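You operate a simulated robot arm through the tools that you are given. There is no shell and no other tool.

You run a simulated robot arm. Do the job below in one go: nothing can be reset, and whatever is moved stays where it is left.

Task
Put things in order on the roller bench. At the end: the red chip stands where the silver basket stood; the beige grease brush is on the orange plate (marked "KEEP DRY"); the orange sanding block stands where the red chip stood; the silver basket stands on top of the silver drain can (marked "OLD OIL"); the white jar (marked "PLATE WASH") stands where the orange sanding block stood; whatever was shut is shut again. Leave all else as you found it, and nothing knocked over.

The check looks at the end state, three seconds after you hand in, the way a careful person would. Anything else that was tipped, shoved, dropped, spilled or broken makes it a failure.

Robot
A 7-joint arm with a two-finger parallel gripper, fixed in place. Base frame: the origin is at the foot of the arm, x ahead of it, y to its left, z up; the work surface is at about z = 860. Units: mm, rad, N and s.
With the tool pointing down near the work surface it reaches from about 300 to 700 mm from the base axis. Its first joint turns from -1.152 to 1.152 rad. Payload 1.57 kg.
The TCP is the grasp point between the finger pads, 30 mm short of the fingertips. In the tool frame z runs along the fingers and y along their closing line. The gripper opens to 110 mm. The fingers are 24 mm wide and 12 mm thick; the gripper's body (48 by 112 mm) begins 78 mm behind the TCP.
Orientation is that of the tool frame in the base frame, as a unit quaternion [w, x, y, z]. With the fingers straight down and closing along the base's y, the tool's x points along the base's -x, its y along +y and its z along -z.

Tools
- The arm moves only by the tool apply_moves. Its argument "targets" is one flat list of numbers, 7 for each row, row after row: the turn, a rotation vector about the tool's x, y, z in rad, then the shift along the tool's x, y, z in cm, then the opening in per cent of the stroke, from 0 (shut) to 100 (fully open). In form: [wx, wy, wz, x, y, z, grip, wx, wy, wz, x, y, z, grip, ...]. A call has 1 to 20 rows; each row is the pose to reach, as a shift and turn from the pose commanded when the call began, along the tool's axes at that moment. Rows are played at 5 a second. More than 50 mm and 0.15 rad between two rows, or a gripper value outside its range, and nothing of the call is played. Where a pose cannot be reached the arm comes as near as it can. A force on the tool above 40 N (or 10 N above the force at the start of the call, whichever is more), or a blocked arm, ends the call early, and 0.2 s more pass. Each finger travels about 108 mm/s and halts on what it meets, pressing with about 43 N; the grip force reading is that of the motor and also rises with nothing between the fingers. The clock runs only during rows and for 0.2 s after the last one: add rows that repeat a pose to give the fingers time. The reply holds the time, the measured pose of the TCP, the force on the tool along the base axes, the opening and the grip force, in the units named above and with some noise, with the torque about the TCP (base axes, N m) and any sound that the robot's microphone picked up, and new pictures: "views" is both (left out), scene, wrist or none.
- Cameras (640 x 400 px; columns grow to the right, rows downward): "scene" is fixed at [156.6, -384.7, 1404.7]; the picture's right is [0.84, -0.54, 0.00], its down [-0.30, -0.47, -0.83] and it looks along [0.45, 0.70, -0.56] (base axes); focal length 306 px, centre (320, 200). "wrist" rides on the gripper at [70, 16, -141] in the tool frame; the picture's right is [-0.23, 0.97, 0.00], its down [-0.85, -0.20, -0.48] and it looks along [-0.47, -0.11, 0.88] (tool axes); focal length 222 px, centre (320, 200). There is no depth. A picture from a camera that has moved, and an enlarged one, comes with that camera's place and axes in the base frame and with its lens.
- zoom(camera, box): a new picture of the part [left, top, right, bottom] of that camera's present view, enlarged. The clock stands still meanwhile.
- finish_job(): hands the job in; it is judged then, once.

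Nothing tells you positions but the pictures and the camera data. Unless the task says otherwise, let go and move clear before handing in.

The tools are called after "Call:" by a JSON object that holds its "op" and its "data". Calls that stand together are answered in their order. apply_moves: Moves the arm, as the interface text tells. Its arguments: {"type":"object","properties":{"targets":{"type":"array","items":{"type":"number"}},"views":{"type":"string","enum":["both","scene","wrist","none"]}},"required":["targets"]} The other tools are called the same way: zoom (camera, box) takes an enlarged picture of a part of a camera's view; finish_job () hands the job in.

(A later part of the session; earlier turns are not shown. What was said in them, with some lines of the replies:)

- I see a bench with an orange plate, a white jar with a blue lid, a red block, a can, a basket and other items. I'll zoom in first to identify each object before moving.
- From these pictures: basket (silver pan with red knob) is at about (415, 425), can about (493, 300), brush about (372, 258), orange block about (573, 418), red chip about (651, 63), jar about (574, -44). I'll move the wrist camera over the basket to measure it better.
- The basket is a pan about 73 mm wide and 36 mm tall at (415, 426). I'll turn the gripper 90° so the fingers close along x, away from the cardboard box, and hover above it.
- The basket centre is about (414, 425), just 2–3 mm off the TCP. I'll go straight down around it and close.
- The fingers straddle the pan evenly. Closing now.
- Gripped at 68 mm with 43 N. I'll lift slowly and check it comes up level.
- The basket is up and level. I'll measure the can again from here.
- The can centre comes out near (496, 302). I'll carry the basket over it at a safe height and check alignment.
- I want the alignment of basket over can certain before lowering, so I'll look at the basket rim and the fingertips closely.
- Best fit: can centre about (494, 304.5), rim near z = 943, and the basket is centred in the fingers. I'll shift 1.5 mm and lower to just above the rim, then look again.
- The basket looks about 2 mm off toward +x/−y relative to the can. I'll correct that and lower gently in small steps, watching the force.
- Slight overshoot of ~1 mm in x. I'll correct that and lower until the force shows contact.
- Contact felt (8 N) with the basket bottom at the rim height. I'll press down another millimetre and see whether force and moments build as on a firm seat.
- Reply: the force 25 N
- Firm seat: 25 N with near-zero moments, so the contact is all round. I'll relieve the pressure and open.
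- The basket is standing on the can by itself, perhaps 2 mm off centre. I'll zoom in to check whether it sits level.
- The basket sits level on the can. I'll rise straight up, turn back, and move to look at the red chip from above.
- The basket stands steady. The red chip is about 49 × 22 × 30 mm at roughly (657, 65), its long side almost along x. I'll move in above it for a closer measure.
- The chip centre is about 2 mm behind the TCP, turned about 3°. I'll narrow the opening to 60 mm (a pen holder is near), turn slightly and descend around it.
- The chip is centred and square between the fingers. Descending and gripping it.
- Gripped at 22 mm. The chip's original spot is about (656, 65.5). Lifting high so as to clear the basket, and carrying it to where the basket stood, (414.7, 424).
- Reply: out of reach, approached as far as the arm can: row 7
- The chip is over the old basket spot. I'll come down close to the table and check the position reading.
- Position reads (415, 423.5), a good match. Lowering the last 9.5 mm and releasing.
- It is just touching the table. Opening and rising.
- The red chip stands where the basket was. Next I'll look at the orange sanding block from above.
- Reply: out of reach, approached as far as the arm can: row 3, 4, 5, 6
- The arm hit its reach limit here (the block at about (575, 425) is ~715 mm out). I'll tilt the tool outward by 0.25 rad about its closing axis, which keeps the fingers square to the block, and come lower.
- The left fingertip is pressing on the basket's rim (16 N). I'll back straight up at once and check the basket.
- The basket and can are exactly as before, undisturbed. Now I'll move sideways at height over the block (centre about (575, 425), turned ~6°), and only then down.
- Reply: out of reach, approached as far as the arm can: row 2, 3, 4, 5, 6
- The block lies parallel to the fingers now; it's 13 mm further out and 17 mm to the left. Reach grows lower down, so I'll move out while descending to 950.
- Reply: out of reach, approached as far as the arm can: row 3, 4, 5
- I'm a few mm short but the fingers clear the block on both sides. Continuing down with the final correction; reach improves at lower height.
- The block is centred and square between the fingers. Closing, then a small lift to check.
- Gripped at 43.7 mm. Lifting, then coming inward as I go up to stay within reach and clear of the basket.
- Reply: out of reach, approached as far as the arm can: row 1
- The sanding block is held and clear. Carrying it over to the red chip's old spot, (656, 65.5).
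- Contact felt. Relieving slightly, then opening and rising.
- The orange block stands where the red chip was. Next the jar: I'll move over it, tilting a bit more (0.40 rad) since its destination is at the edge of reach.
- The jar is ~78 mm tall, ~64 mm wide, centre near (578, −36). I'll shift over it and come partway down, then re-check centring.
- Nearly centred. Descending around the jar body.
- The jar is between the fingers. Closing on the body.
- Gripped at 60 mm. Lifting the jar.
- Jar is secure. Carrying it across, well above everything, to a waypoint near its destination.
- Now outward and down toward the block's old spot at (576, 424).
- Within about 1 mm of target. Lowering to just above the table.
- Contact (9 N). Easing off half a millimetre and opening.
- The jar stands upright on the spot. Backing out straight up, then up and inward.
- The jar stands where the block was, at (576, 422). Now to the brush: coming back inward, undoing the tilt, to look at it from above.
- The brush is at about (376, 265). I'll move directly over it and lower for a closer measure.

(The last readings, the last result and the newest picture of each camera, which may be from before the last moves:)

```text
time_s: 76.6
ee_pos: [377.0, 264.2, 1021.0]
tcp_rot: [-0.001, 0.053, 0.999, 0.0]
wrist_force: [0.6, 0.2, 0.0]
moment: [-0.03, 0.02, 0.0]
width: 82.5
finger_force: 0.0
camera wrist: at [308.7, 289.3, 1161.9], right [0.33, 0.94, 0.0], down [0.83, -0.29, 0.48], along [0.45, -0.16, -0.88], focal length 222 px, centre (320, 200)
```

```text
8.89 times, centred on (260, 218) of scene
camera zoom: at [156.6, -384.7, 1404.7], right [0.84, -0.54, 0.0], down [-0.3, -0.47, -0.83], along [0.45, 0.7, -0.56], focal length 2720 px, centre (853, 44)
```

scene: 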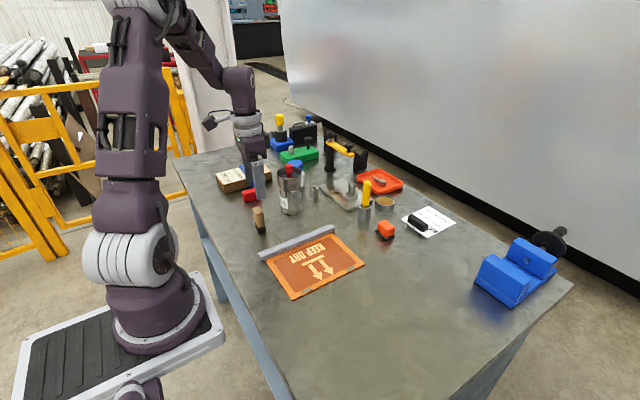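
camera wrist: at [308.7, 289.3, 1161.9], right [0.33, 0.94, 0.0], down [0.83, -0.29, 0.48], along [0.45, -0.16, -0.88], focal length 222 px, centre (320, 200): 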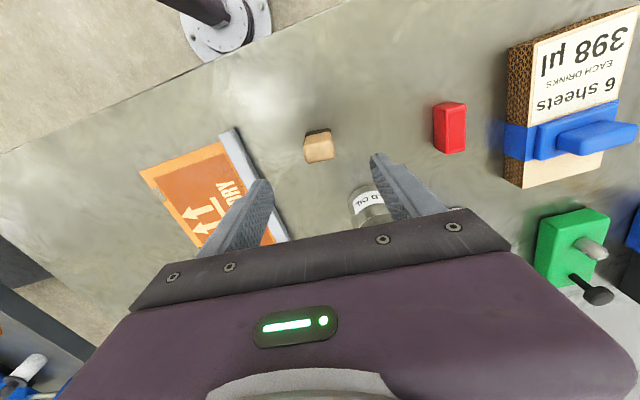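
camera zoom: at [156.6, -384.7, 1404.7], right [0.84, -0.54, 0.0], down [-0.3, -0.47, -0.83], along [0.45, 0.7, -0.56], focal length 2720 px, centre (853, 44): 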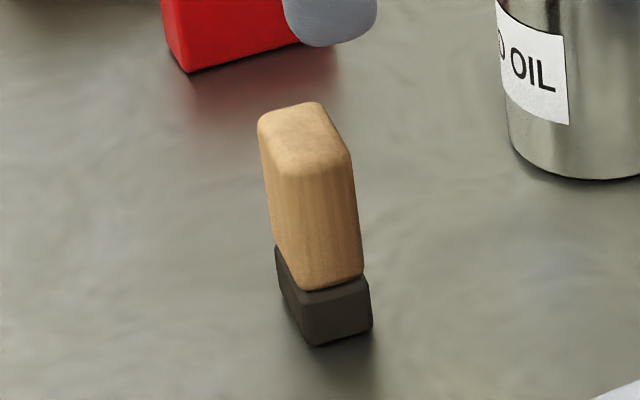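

The brush stands ~19 × 30 mm and ~68 mm tall, square to the fingers. Descending around its handle and gripping.

Call:
{"op": "apply_moves", "data": {"targets": [0, 0, 0, 0.3, 0, 3, 75, 0, 0, 0, 0.3, 0, 6, 75, 0, 0, 0, 0.3, 0, 9, 75, 0, 0, 0, 0.3, 0, 11, 75, 0, 0, 0, 0.3, 0, 11.5, 75, 0, 0, 0, 0.3, 0, 11.5, 75], "views": "both"}}

Call:
{"op": "zoom", "data": {"camera": "wrist", "box": [220, 100, 420, 240]}}

Call:
{"op": "zoom", "data": {"camera": "scene", "box": [220, 180, 320, 260]}}

```text
time_s: 78.0
ee_pos: [371.7, 267.3, 904.5]
tcp_rot: [0.001, 0.053, 0.999, 0.0]
wrist_force: [-0.9, 0.0, -0.6]
moment: [0.02, -0.02, 0.01]
width: 82.7
finger_force: 0.1
camera wrist: at [304.1, 290.0, 1044.9], right [0.33, 0.94, 0.0], down [0.83, -0.29, 0.48], along [0.45, -0.16, -0.88], focal length 222 px, centre (320, 200)
```

scene: 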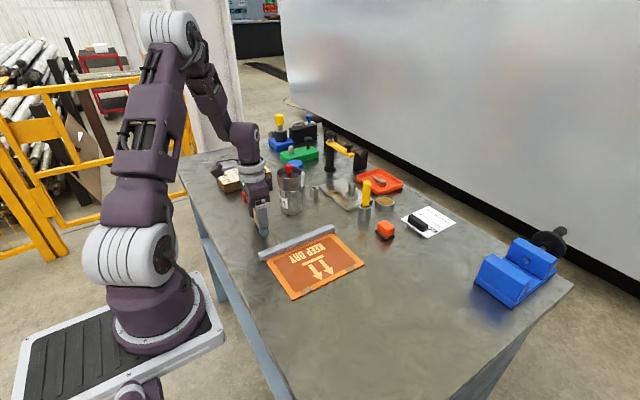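
wrist: 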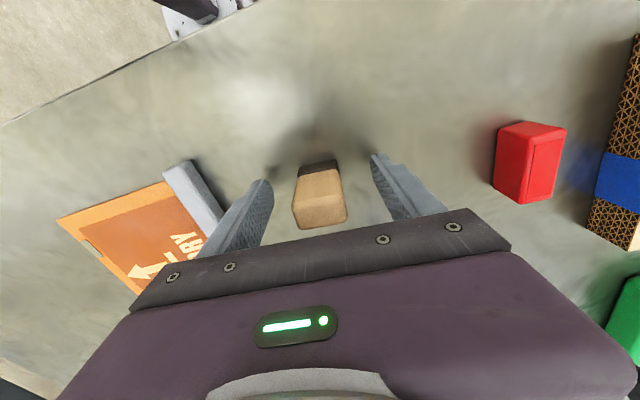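

```text
2.86 times, centred on (320, 170) of wrist
camera zoom: at [304.1, 290.0, 1044.9], right [0.33, 0.94, 0.0], down [0.83, -0.29, 0.48], along [0.45, -0.16, -0.88], focal length 635 px, centre (320, 286)
```

zoom: 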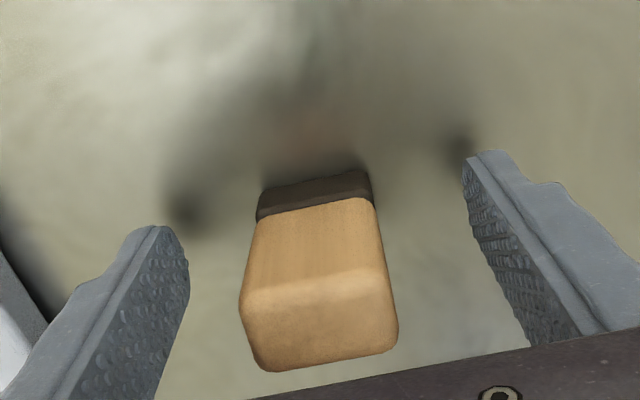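

```text
5.00 times, centred on (270, 220) of scene
camera zoom: at [156.6, -384.7, 1404.7], right [0.84, -0.54, 0.0], down [-0.3, -0.47, -0.83], along [0.45, 0.7, -0.56], focal length 1530 px, centre (570, 100)
```

zoom: 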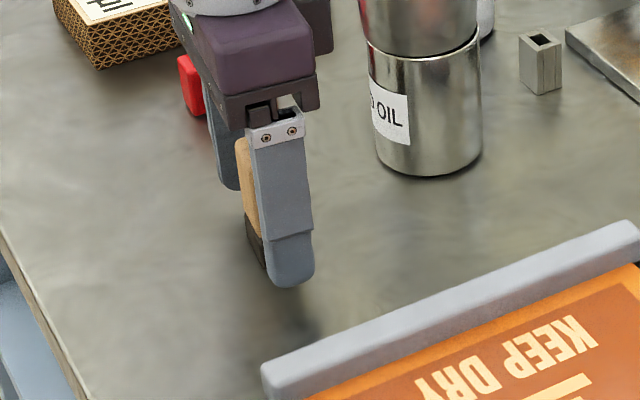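

Centred. Closing on the brush handle.

Call:
{"op": "apply_moves", "data": {"targets": [0, 0, 0, 0, 0, 0, 50, 0, 0, 0, 0, 0, 0, 30, 0, 0, 0, 0, 0, 0, 15, 0, 0, 0, 0, 0, 0, 10, 0, 0, 0, 0, 0, 0, 10], "views": "wrist"}}

Call:
{"op": "zoom", "data": {"camera": "wrist", "box": [220, 100, 420, 240]}}

```text
time_s: 79.2
ee_pos: [372.6, 265.5, 904.1]
tcp_rot: [0.0, 0.053, 0.999, 0.0]
wrist_force: [0.2, 0.1, -0.4]
moment: [0.02, 0.02, 0.03]
width: 33.2
finger_force: 41.5
camera wrist: at [304.2, 290.1, 1045.1], right [0.33, 0.94, 0.0], down [0.83, -0.29, 0.48], along [0.45, -0.16, -0.88], focal length 222 px, centre (320, 200)
```

wrist: 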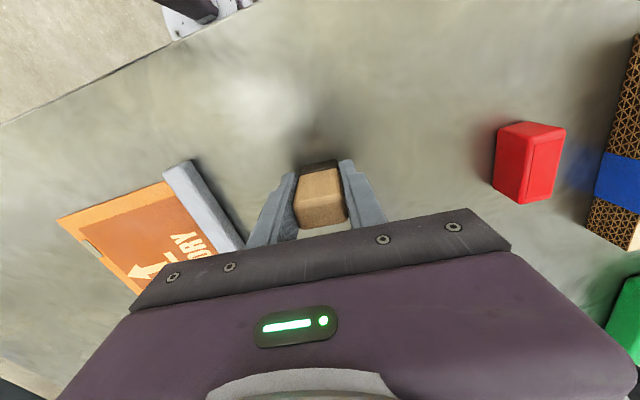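

```text
2.86 times, centred on (320, 170) of wrist
camera zoom: at [304.2, 290.1, 1045.1], right [0.33, 0.94, 0.0], down [0.83, -0.29, 0.48], along [0.45, -0.16, -0.88], focal length 635 px, centre (320, 286)
```

zoom: 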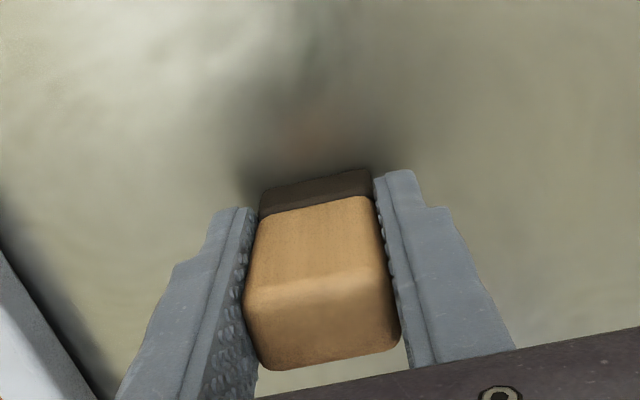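

Gripped at 33 mm. Lifting the brush and carrying it over the orange plate, whose centre is near (435, 75).

Call:
{"op": "apply_moves", "data": {"targets": [0, 0, 0, 0, 0, -0.5, 10, 0, 0, 0, 0, 0, -2, 10, 0, 0, 0, 0, 0, -5, 10, 0, 0, 0, 0, 0, -8, 10, 0, 0, 0, -0.5, -1.2, -8, 10, 0, 0, 0, -1.7, -4.0, -8, 10, 0, 0, 0, -3.2, -7.7, -8, 10, 0, 0, 0, -4.7, -11.4, -8, 10, 0, 0, 0, -6.2, -15.0, -8, 10, 0, 0, 0, -7.3, -17.5, -8, 10, 0, 0, 0, -7.66, -18.41, -8, 10, 0, 0, 0, -7.66, -18.41, -8, 10], "views": "both"}}

Call:
{"op": "zoom", "data": {"camera": "scene", "box": [240, 160, 400, 310]}}

```text
time_s: 81.8
ee_pos: [429.3, 73.8, 984.7]
tcp_rot: [0.0, 0.053, 0.999, 0.0]
wrist_force: [-1.0, 0.2, 0.2]
moment: [0.0, 0.0, 0.0]
width: 33.2
finger_force: 41.5
camera wrist: at [361.0, 98.9, 1126.4], right [0.33, 0.94, 0.0], down [0.83, -0.29, 0.48], along [0.45, -0.16, -0.88], focal length 222 px, centre (320, 200)
```

scene: 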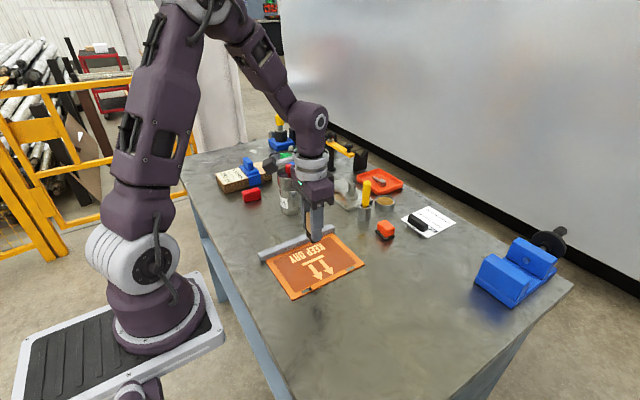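
wrist: 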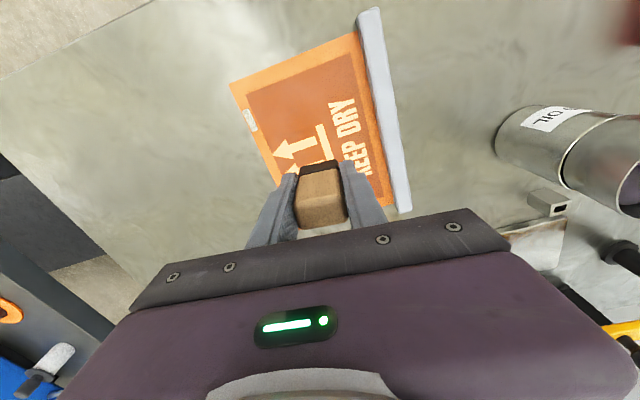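

```text
2.67 times, centred on (320, 235) of scene
camera zoom: at [156.6, -384.7, 1404.7], right [0.84, -0.54, 0.0], down [-0.3, -0.47, -0.83], along [0.45, 0.7, -0.56], focal length 816 px, centre (320, 107)
```

zoom: 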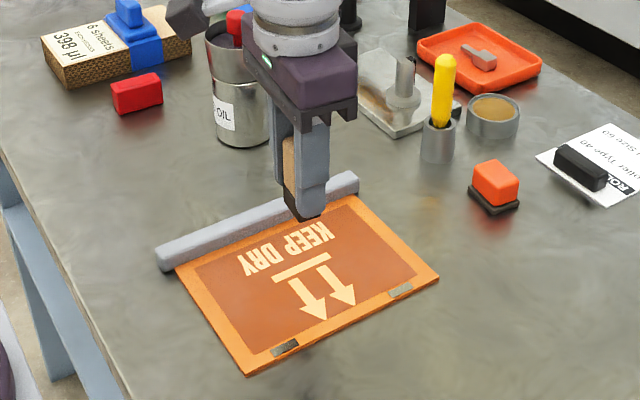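

The brush is over the middle of the plate. Lowering gently.

Call:
{"op": "apply_moves", "data": {"targets": [0, 0, 0, 0, 0, 1.5, 10, 0, 0, 0, 0, 0, 3.2, 10, 0, 0, 0, 0, 0, 4.9, 10, 0, 0, 0, 0, 0, 6.2, 10, 0, 0, 0, 0, 0, 6.6, 10, 0, 0, 0, 0, 0, 6.6, 10], "views": "both"}}

Call:
{"op": "zoom", "data": {"camera": "scene", "box": [260, 210, 370, 300]}}

```text
time_s: 83.2
ee_pos: [429.0, 74.6, 919.2]
tcp_rot: [0.0, 0.053, 0.999, -0.001]
wrist_force: [-0.6, -0.7, 0.4]
moment: [0.0, -0.02, 0.01]
width: 33.0
finger_force: 41.0
camera wrist: at [360.3, 98.4, 1060.2], right [0.33, 0.94, 0.0], down [0.83, -0.29, 0.48], along [0.45, -0.16, -0.88], focal length 222 px, centre (320, 200)
```

scene: 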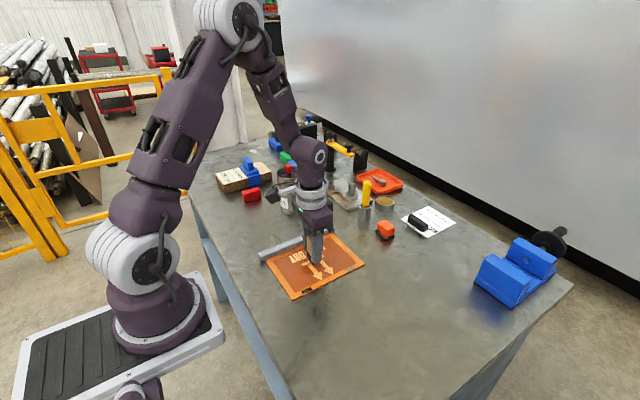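
wrist: 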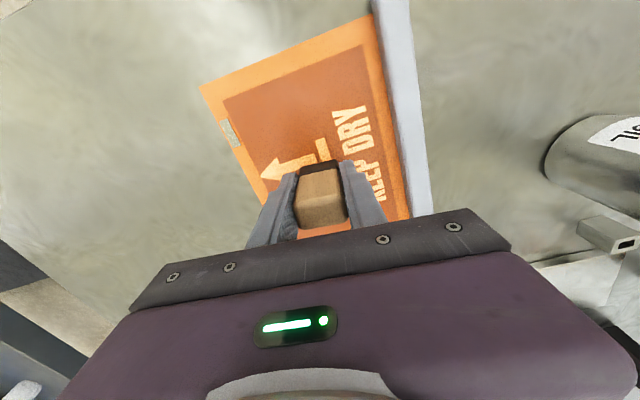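

```text
4.44 times, centred on (315, 255) of scene
camera zoom: at [156.6, -384.7, 1404.7], right [0.84, -0.54, 0.0], down [-0.3, -0.47, -0.83], along [0.45, 0.7, -0.56], focal length 1360 px, centre (342, -44)
```

zoom: 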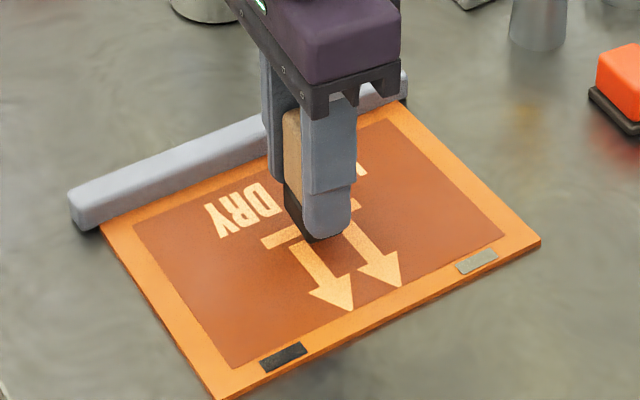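

Call:
{"op": "apply_moves", "data": {"targets": [0, 0, 0, 0, 0, 0.15, 10, 0, 0, 0, 0, 0, 0.3, 10, 0, 0, 0, 0, 0, 0.45, 10, 0, 0, 0, 0, 0, 0.45, 10], "views": "none"}}

Call:
{"op": "apply_moves", "data": {"targets": [0, 0, 0, 0, 0, 0.1, 10, 0, 0, 0, 0, 0, 0.2, 10, 0, 0, 0, 0, 0, 0.2, 10], "views": "none"}}

```text
time_s: 84.2
ee_pos: [429.5, 74.7, 915.7]
tcp_rot: [0.0, 0.053, 0.999, 0.0]
wrist_force: [-1.1, 0.5, -1.4]
moment: [-0.01, -0.02, -0.02]
width: 33.1
finger_force: 40.8
```

```text
time_s: 85.0
ee_pos: [430.0, 73.2, 913.0]
tcp_rot: [0.001, 0.052, 0.999, 0.0]
wrist_force: [-0.5, 0.3, 0.6]
moment: [0.03, 0.02, 0.01]
width: 33.2
finger_force: 41.4
```

Call:
{"op": "apply_moves", "data": {"targets": [0, 0, 0, 0, 0, 0.05, 10, 0, 0, 0, 0, 0, 0.1, 10, 0, 0, 0, 0, 0, 0.1, 10], "views": "none"}}

Call:
{"op": "apply_moves", "data": {"targets": [0, 0, 0, 0, 0, 0.05, 10, 0, 0, 0, 0, 0, 0.1, 10, 0, 0, 0, 0, 0, 0.1, 10], "views": "none"}}

```text
time_s: 85.8
ee_pos: [430.2, 74.0, 911.4]
tcp_rot: [0.0, 0.053, 0.999, 0.0]
wrist_force: [0.2, 0.3, 0.1]
moment: [0.03, 0.03, -0.02]
width: 33.1
finger_force: 41.5
```

```text
time_s: 86.6
ee_pos: [430.5, 73.8, 910.4]
tcp_rot: [0.0, 0.052, 0.999, 0.0]
wrist_force: [0.0, 1.1, -0.1]
moment: [-0.01, 0.0, -0.01]
width: 33.2
finger_force: 41.0
```

Call:
{"op": "apply_moves", "data": {"targets": [0, 0, 0, 0, 0, 0.05, 10, 0, 0, 0, 0, 0, 0.1, 10, 0, 0, 0, 0, 0, 0.1, 10], "views": "none"}}

Call:
{"op": "zoom", "data": {"camera": "scene", "box": [295, 245, 335, 275]}}

```text
time_s: 87.4
ee_pos: [429.2, 75.1, 910.8]
tcp_rot: [0.0, 0.053, 0.999, 0.0]
wrist_force: [0.4, 0.3, -0.2]
moment: [-0.03, 0.01, 0.02]
width: 32.9
finger_force: 41.8
```

```text
13.33 times, centred on (315, 260) of scene
camera zoom: at [156.6, -384.7, 1404.7], right [0.84, -0.54, 0.0], down [-0.3, -0.47, -0.83], along [0.45, 0.7, -0.56], focal length 4080 px, centre (387, -600)
```

zoom: 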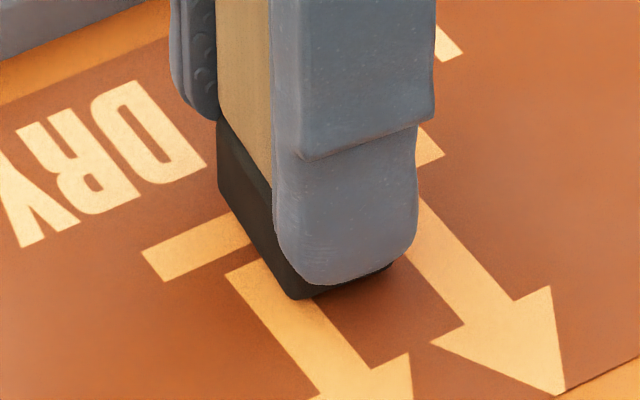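

Call:
{"op": "apply_moves", "data": {"targets": [0, 0, 0, 0, 0, 0.05, 10, 0, 0, 0, 0, 0, 0.1, 10, 0, 0, 0, 0, 0, 0.1, 10], "views": "none"}}

Call:
{"op": "apply_moves", "data": {"targets": [0, 0, 0, 0, 0, 0.04, 10, 0, 0, 0, 0, 0, 0.08, 10, 0, 0, 0, 0, 0, 0.08, 10], "views": "none"}}

```text
time_s: 88.2
ee_pos: [430.3, 74.3, 908.3]
tcp_rot: [0.0, 0.053, 0.999, 0.0]
wrist_force: [0.6, -0.3, -0.6]
moment: [0.0, 0.02, 0.01]
width: 32.8
finger_force: 41.1
```

```text
time_s: 89.0
ee_pos: [429.2, 73.8, 907.2]
tcp_rot: [0.0, 0.053, 0.999, -0.001]
wrist_force: [-1.7, -1.0, 5.0]
moment: [0.0, 0.07, 0.04]
width: 33.1
finger_force: 40.8
```

The brush touches the plate (5 N). Easing up slightly, opening, and rising.

Call:
{"op": "apply_moves", "data": {"targets": [0, 0, 0, 0, 0, -0.03, 10, 0, 0, 0, 0, 0, -0.03, 32, 0, 0, 0, 0, 0, -0.03, 38, 0, 0, 0, 0, 0, -0.03, 48, 0, 0, 0, 0, 0, -0.03, 60, 0, 0, 0, 0, 0, -0.03, 60], "views": "both"}}

Call:
{"op": "zoom", "data": {"camera": "wrist", "box": [220, 100, 420, 240]}}

```text
time_s: 90.4
ee_pos: [429.5, 73.8, 908.5]
tcp_rot: [0.0, 0.053, 0.999, 0.0]
wrist_force: [0.4, -0.3, -0.4]
moment: [0.0, 0.0, 0.02]
width: 65.8
finger_force: 0.1
camera wrist: at [360.8, 98.5, 1049.6], right [0.33, 0.94, 0.0], down [0.83, -0.29, 0.48], along [0.45, -0.16, -0.88], focal length 222 px, centre (320, 200)
```

scene: 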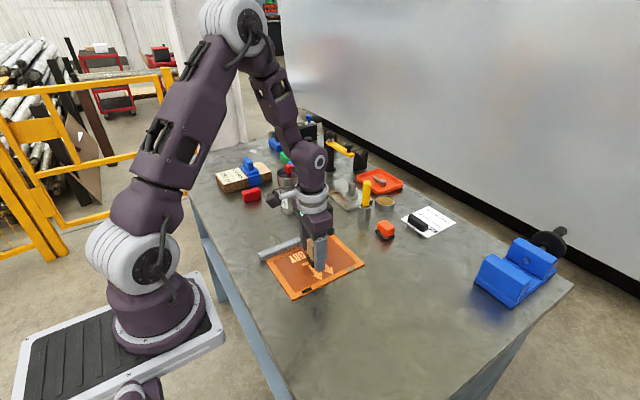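
wrist: 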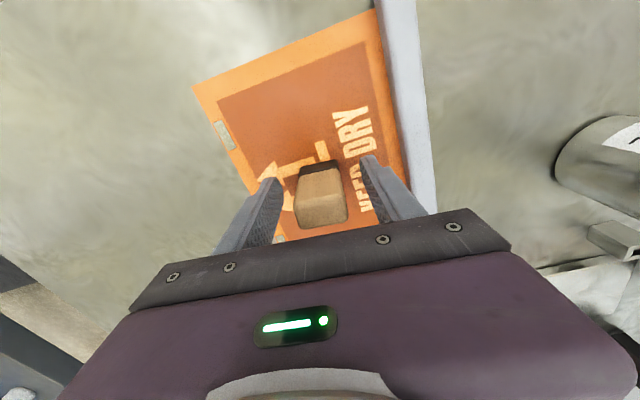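

```text
2.86 times, centred on (320, 170) of wrist
camera zoom: at [360.8, 98.5, 1049.6], right [0.33, 0.94, 0.0], down [0.83, -0.29, 0.48], along [0.45, -0.16, -0.88], focal length 635 px, centre (320, 286)
```

zoom: 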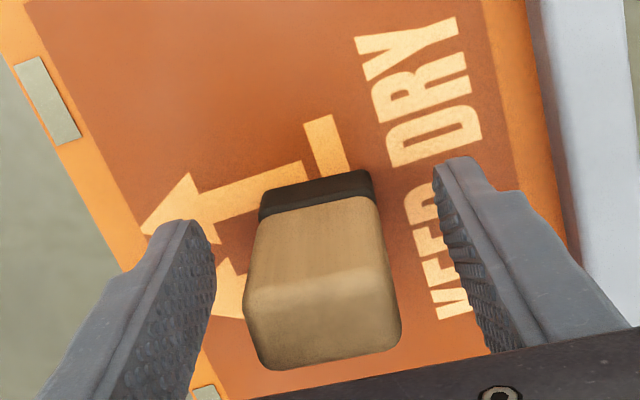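

The brush stands on the plate by itself. Rising straight up and away to inspect everything.

Call:
{"op": "apply_moves", "data": {"targets": [0, 0, 0, 0, 0, -1.5, 60, 0, 0, 0, 0, 0, -4, 60, 0, 0, 0, 0, 0, -8, 60, 0, 0, 0, 0, 0, -12, 60, 0, 0, 0, 0, 0, -16.5, 60, 0, 0, 0, 0, 0, -21, 60, 0, 0, 0, 0, 0, -25, 60, 0, 0, 0, 2, 0, -28, 60, 0, 0, 0, 5, 0, -30, 60, 0, 0, 0, 5, 0, -30, 60], "views": "both"}}

Call:
{"op": "zoom", "data": {"camera": "scene", "box": [200, 110, 360, 220]}}

Call:
{"op": "zoom", "data": {"camera": "scene", "box": [300, 140, 460, 250]}}

Call:
{"op": "zoom", "data": {"camera": "scene", "box": [240, 210, 400, 310]}}

Call:
{"op": "zoom", "data": {"camera": "wrist", "box": [220, 20, 460, 200]}}

```text
time_s: 92.6
ee_pos: [377.2, 80.9, 1211.0]
tcp_rot: [0.0, 0.053, 0.999, 0.0]
wrist_force: [-0.6, -1.0, 0.0]
moment: [-0.01, 0.03, 0.01]
width: 66.1
finger_force: 0.2
camera wrist: at [309.9, 105.5, 1352.0], right [0.33, 0.94, 0.0], down [0.83, -0.29, 0.48], along [0.45, -0.16, -0.88], focal length 222 px, centre (320, 200)
```

scene: 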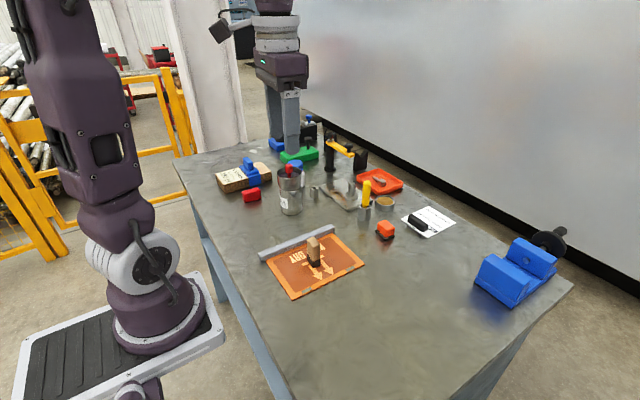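
wrist: 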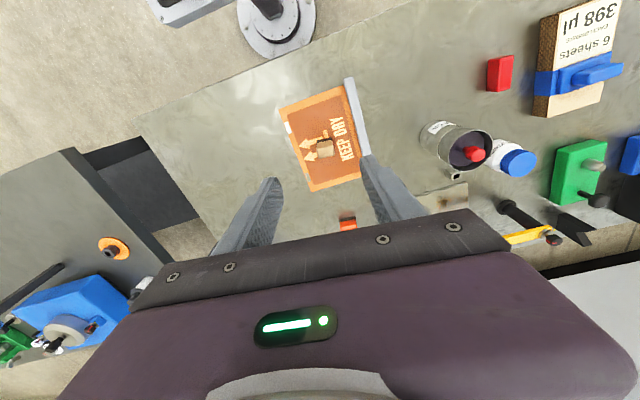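

```text
3.64 times, centred on (280, 165) of scene
camera zoom: at [156.6, -384.7, 1404.7], right [0.84, -0.54, 0.0], down [-0.3, -0.47, -0.83], along [0.45, 0.7, -0.56], focal length 1113 px, centre (466, 327)
```

zoom: 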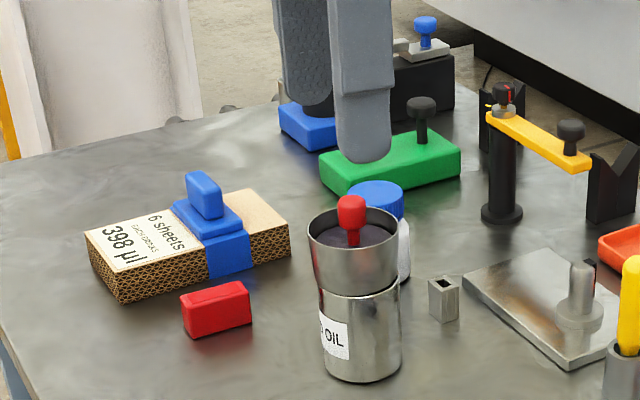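

```text
3.64 times, centred on (380, 195) of scene
camera zoom: at [156.6, -384.7, 1404.7], right [0.84, -0.54, 0.0], down [-0.3, -0.47, -0.83], along [0.45, 0.7, -0.56], focal length 1113 px, centre (102, 218)
```

zoom: 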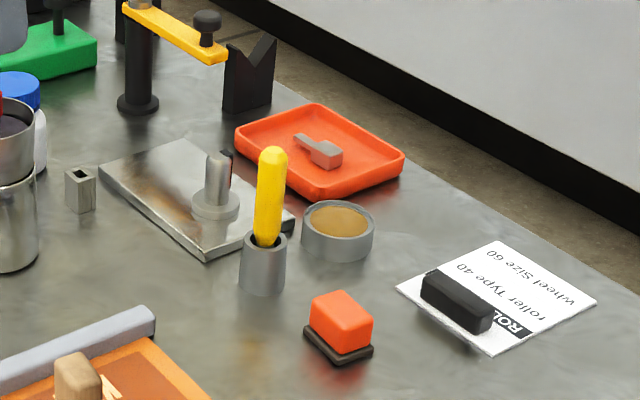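

```text
4.00 times, centred on (320, 260) of scene
camera zoom: at [156.6, -384.7, 1404.7], right [0.84, -0.54, 0.0], down [-0.3, -0.47, -0.83], along [0.45, 0.7, -0.56], focal length 1224 px, centre (320, -40)
```

zoom: 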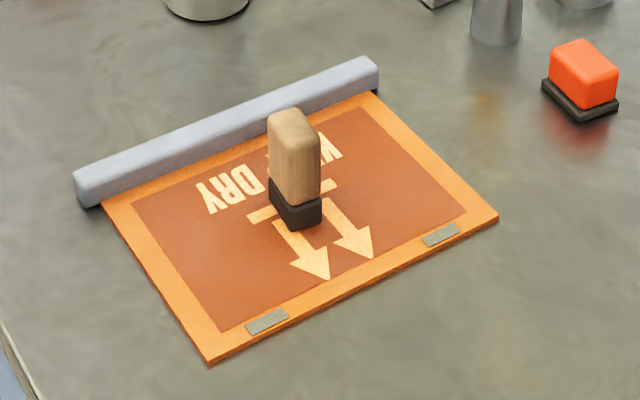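

```text
2.22 times, centred on (340, 110) of wrist
camera zoom: at [309.9, 105.5, 1352.0], right [0.33, 0.94, 0.0], down [0.83, -0.29, 0.48], along [0.45, -0.16, -0.88], focal length 494 px, centre (276, 400)
```

zoom: 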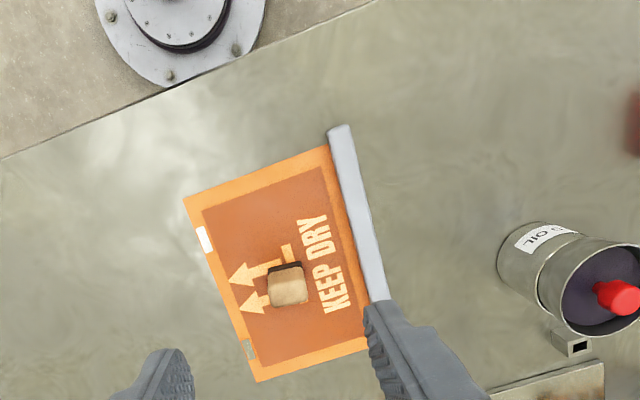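

Everything is in place: the red chip is where the basket was, the brush stands on the orange plate, and the orange block is on the chip's old spot. The basket stands on the can, and the jar is where the block was. Nothing else has moved, nothing was opened, and the arm is clear, so I'm handing in.

Call:
{"op": "finish_job", "data": {}}

```text
The job is handed in.
```

I finished the reordering and handed the job in. All five items are standing where you asked, judging by the last pictures and position readings. I haven't seen the result of the check.

| Item | Now stands | How close |
|---|---|---|
| Silver basket | on top of the "OLD OIL" can | looks level, about 2 mm off centre |
| Red chip | where the basket stood | about 1 mm |
| Orange sanding block | where the red chip stood | about 2 mm |
| White "PLATE WASH" jar | where the sanding block stood | about 2 mm |
| Beige grease brush | upright, near the middle of the orange "KEEP DRY" plate | – |

**One contact along the way:** while lining up for the sanding block, a fingertip pressed on the basket's rim with about 17 N. I backed off straight away, and the pictures before and after show the basket and can unmoved.

**Everything else:** I opened nothing, so nothing needed shutting again. The other items on the bench look as they did at the start. The arm is raised clear of the bench with the gripper empty.
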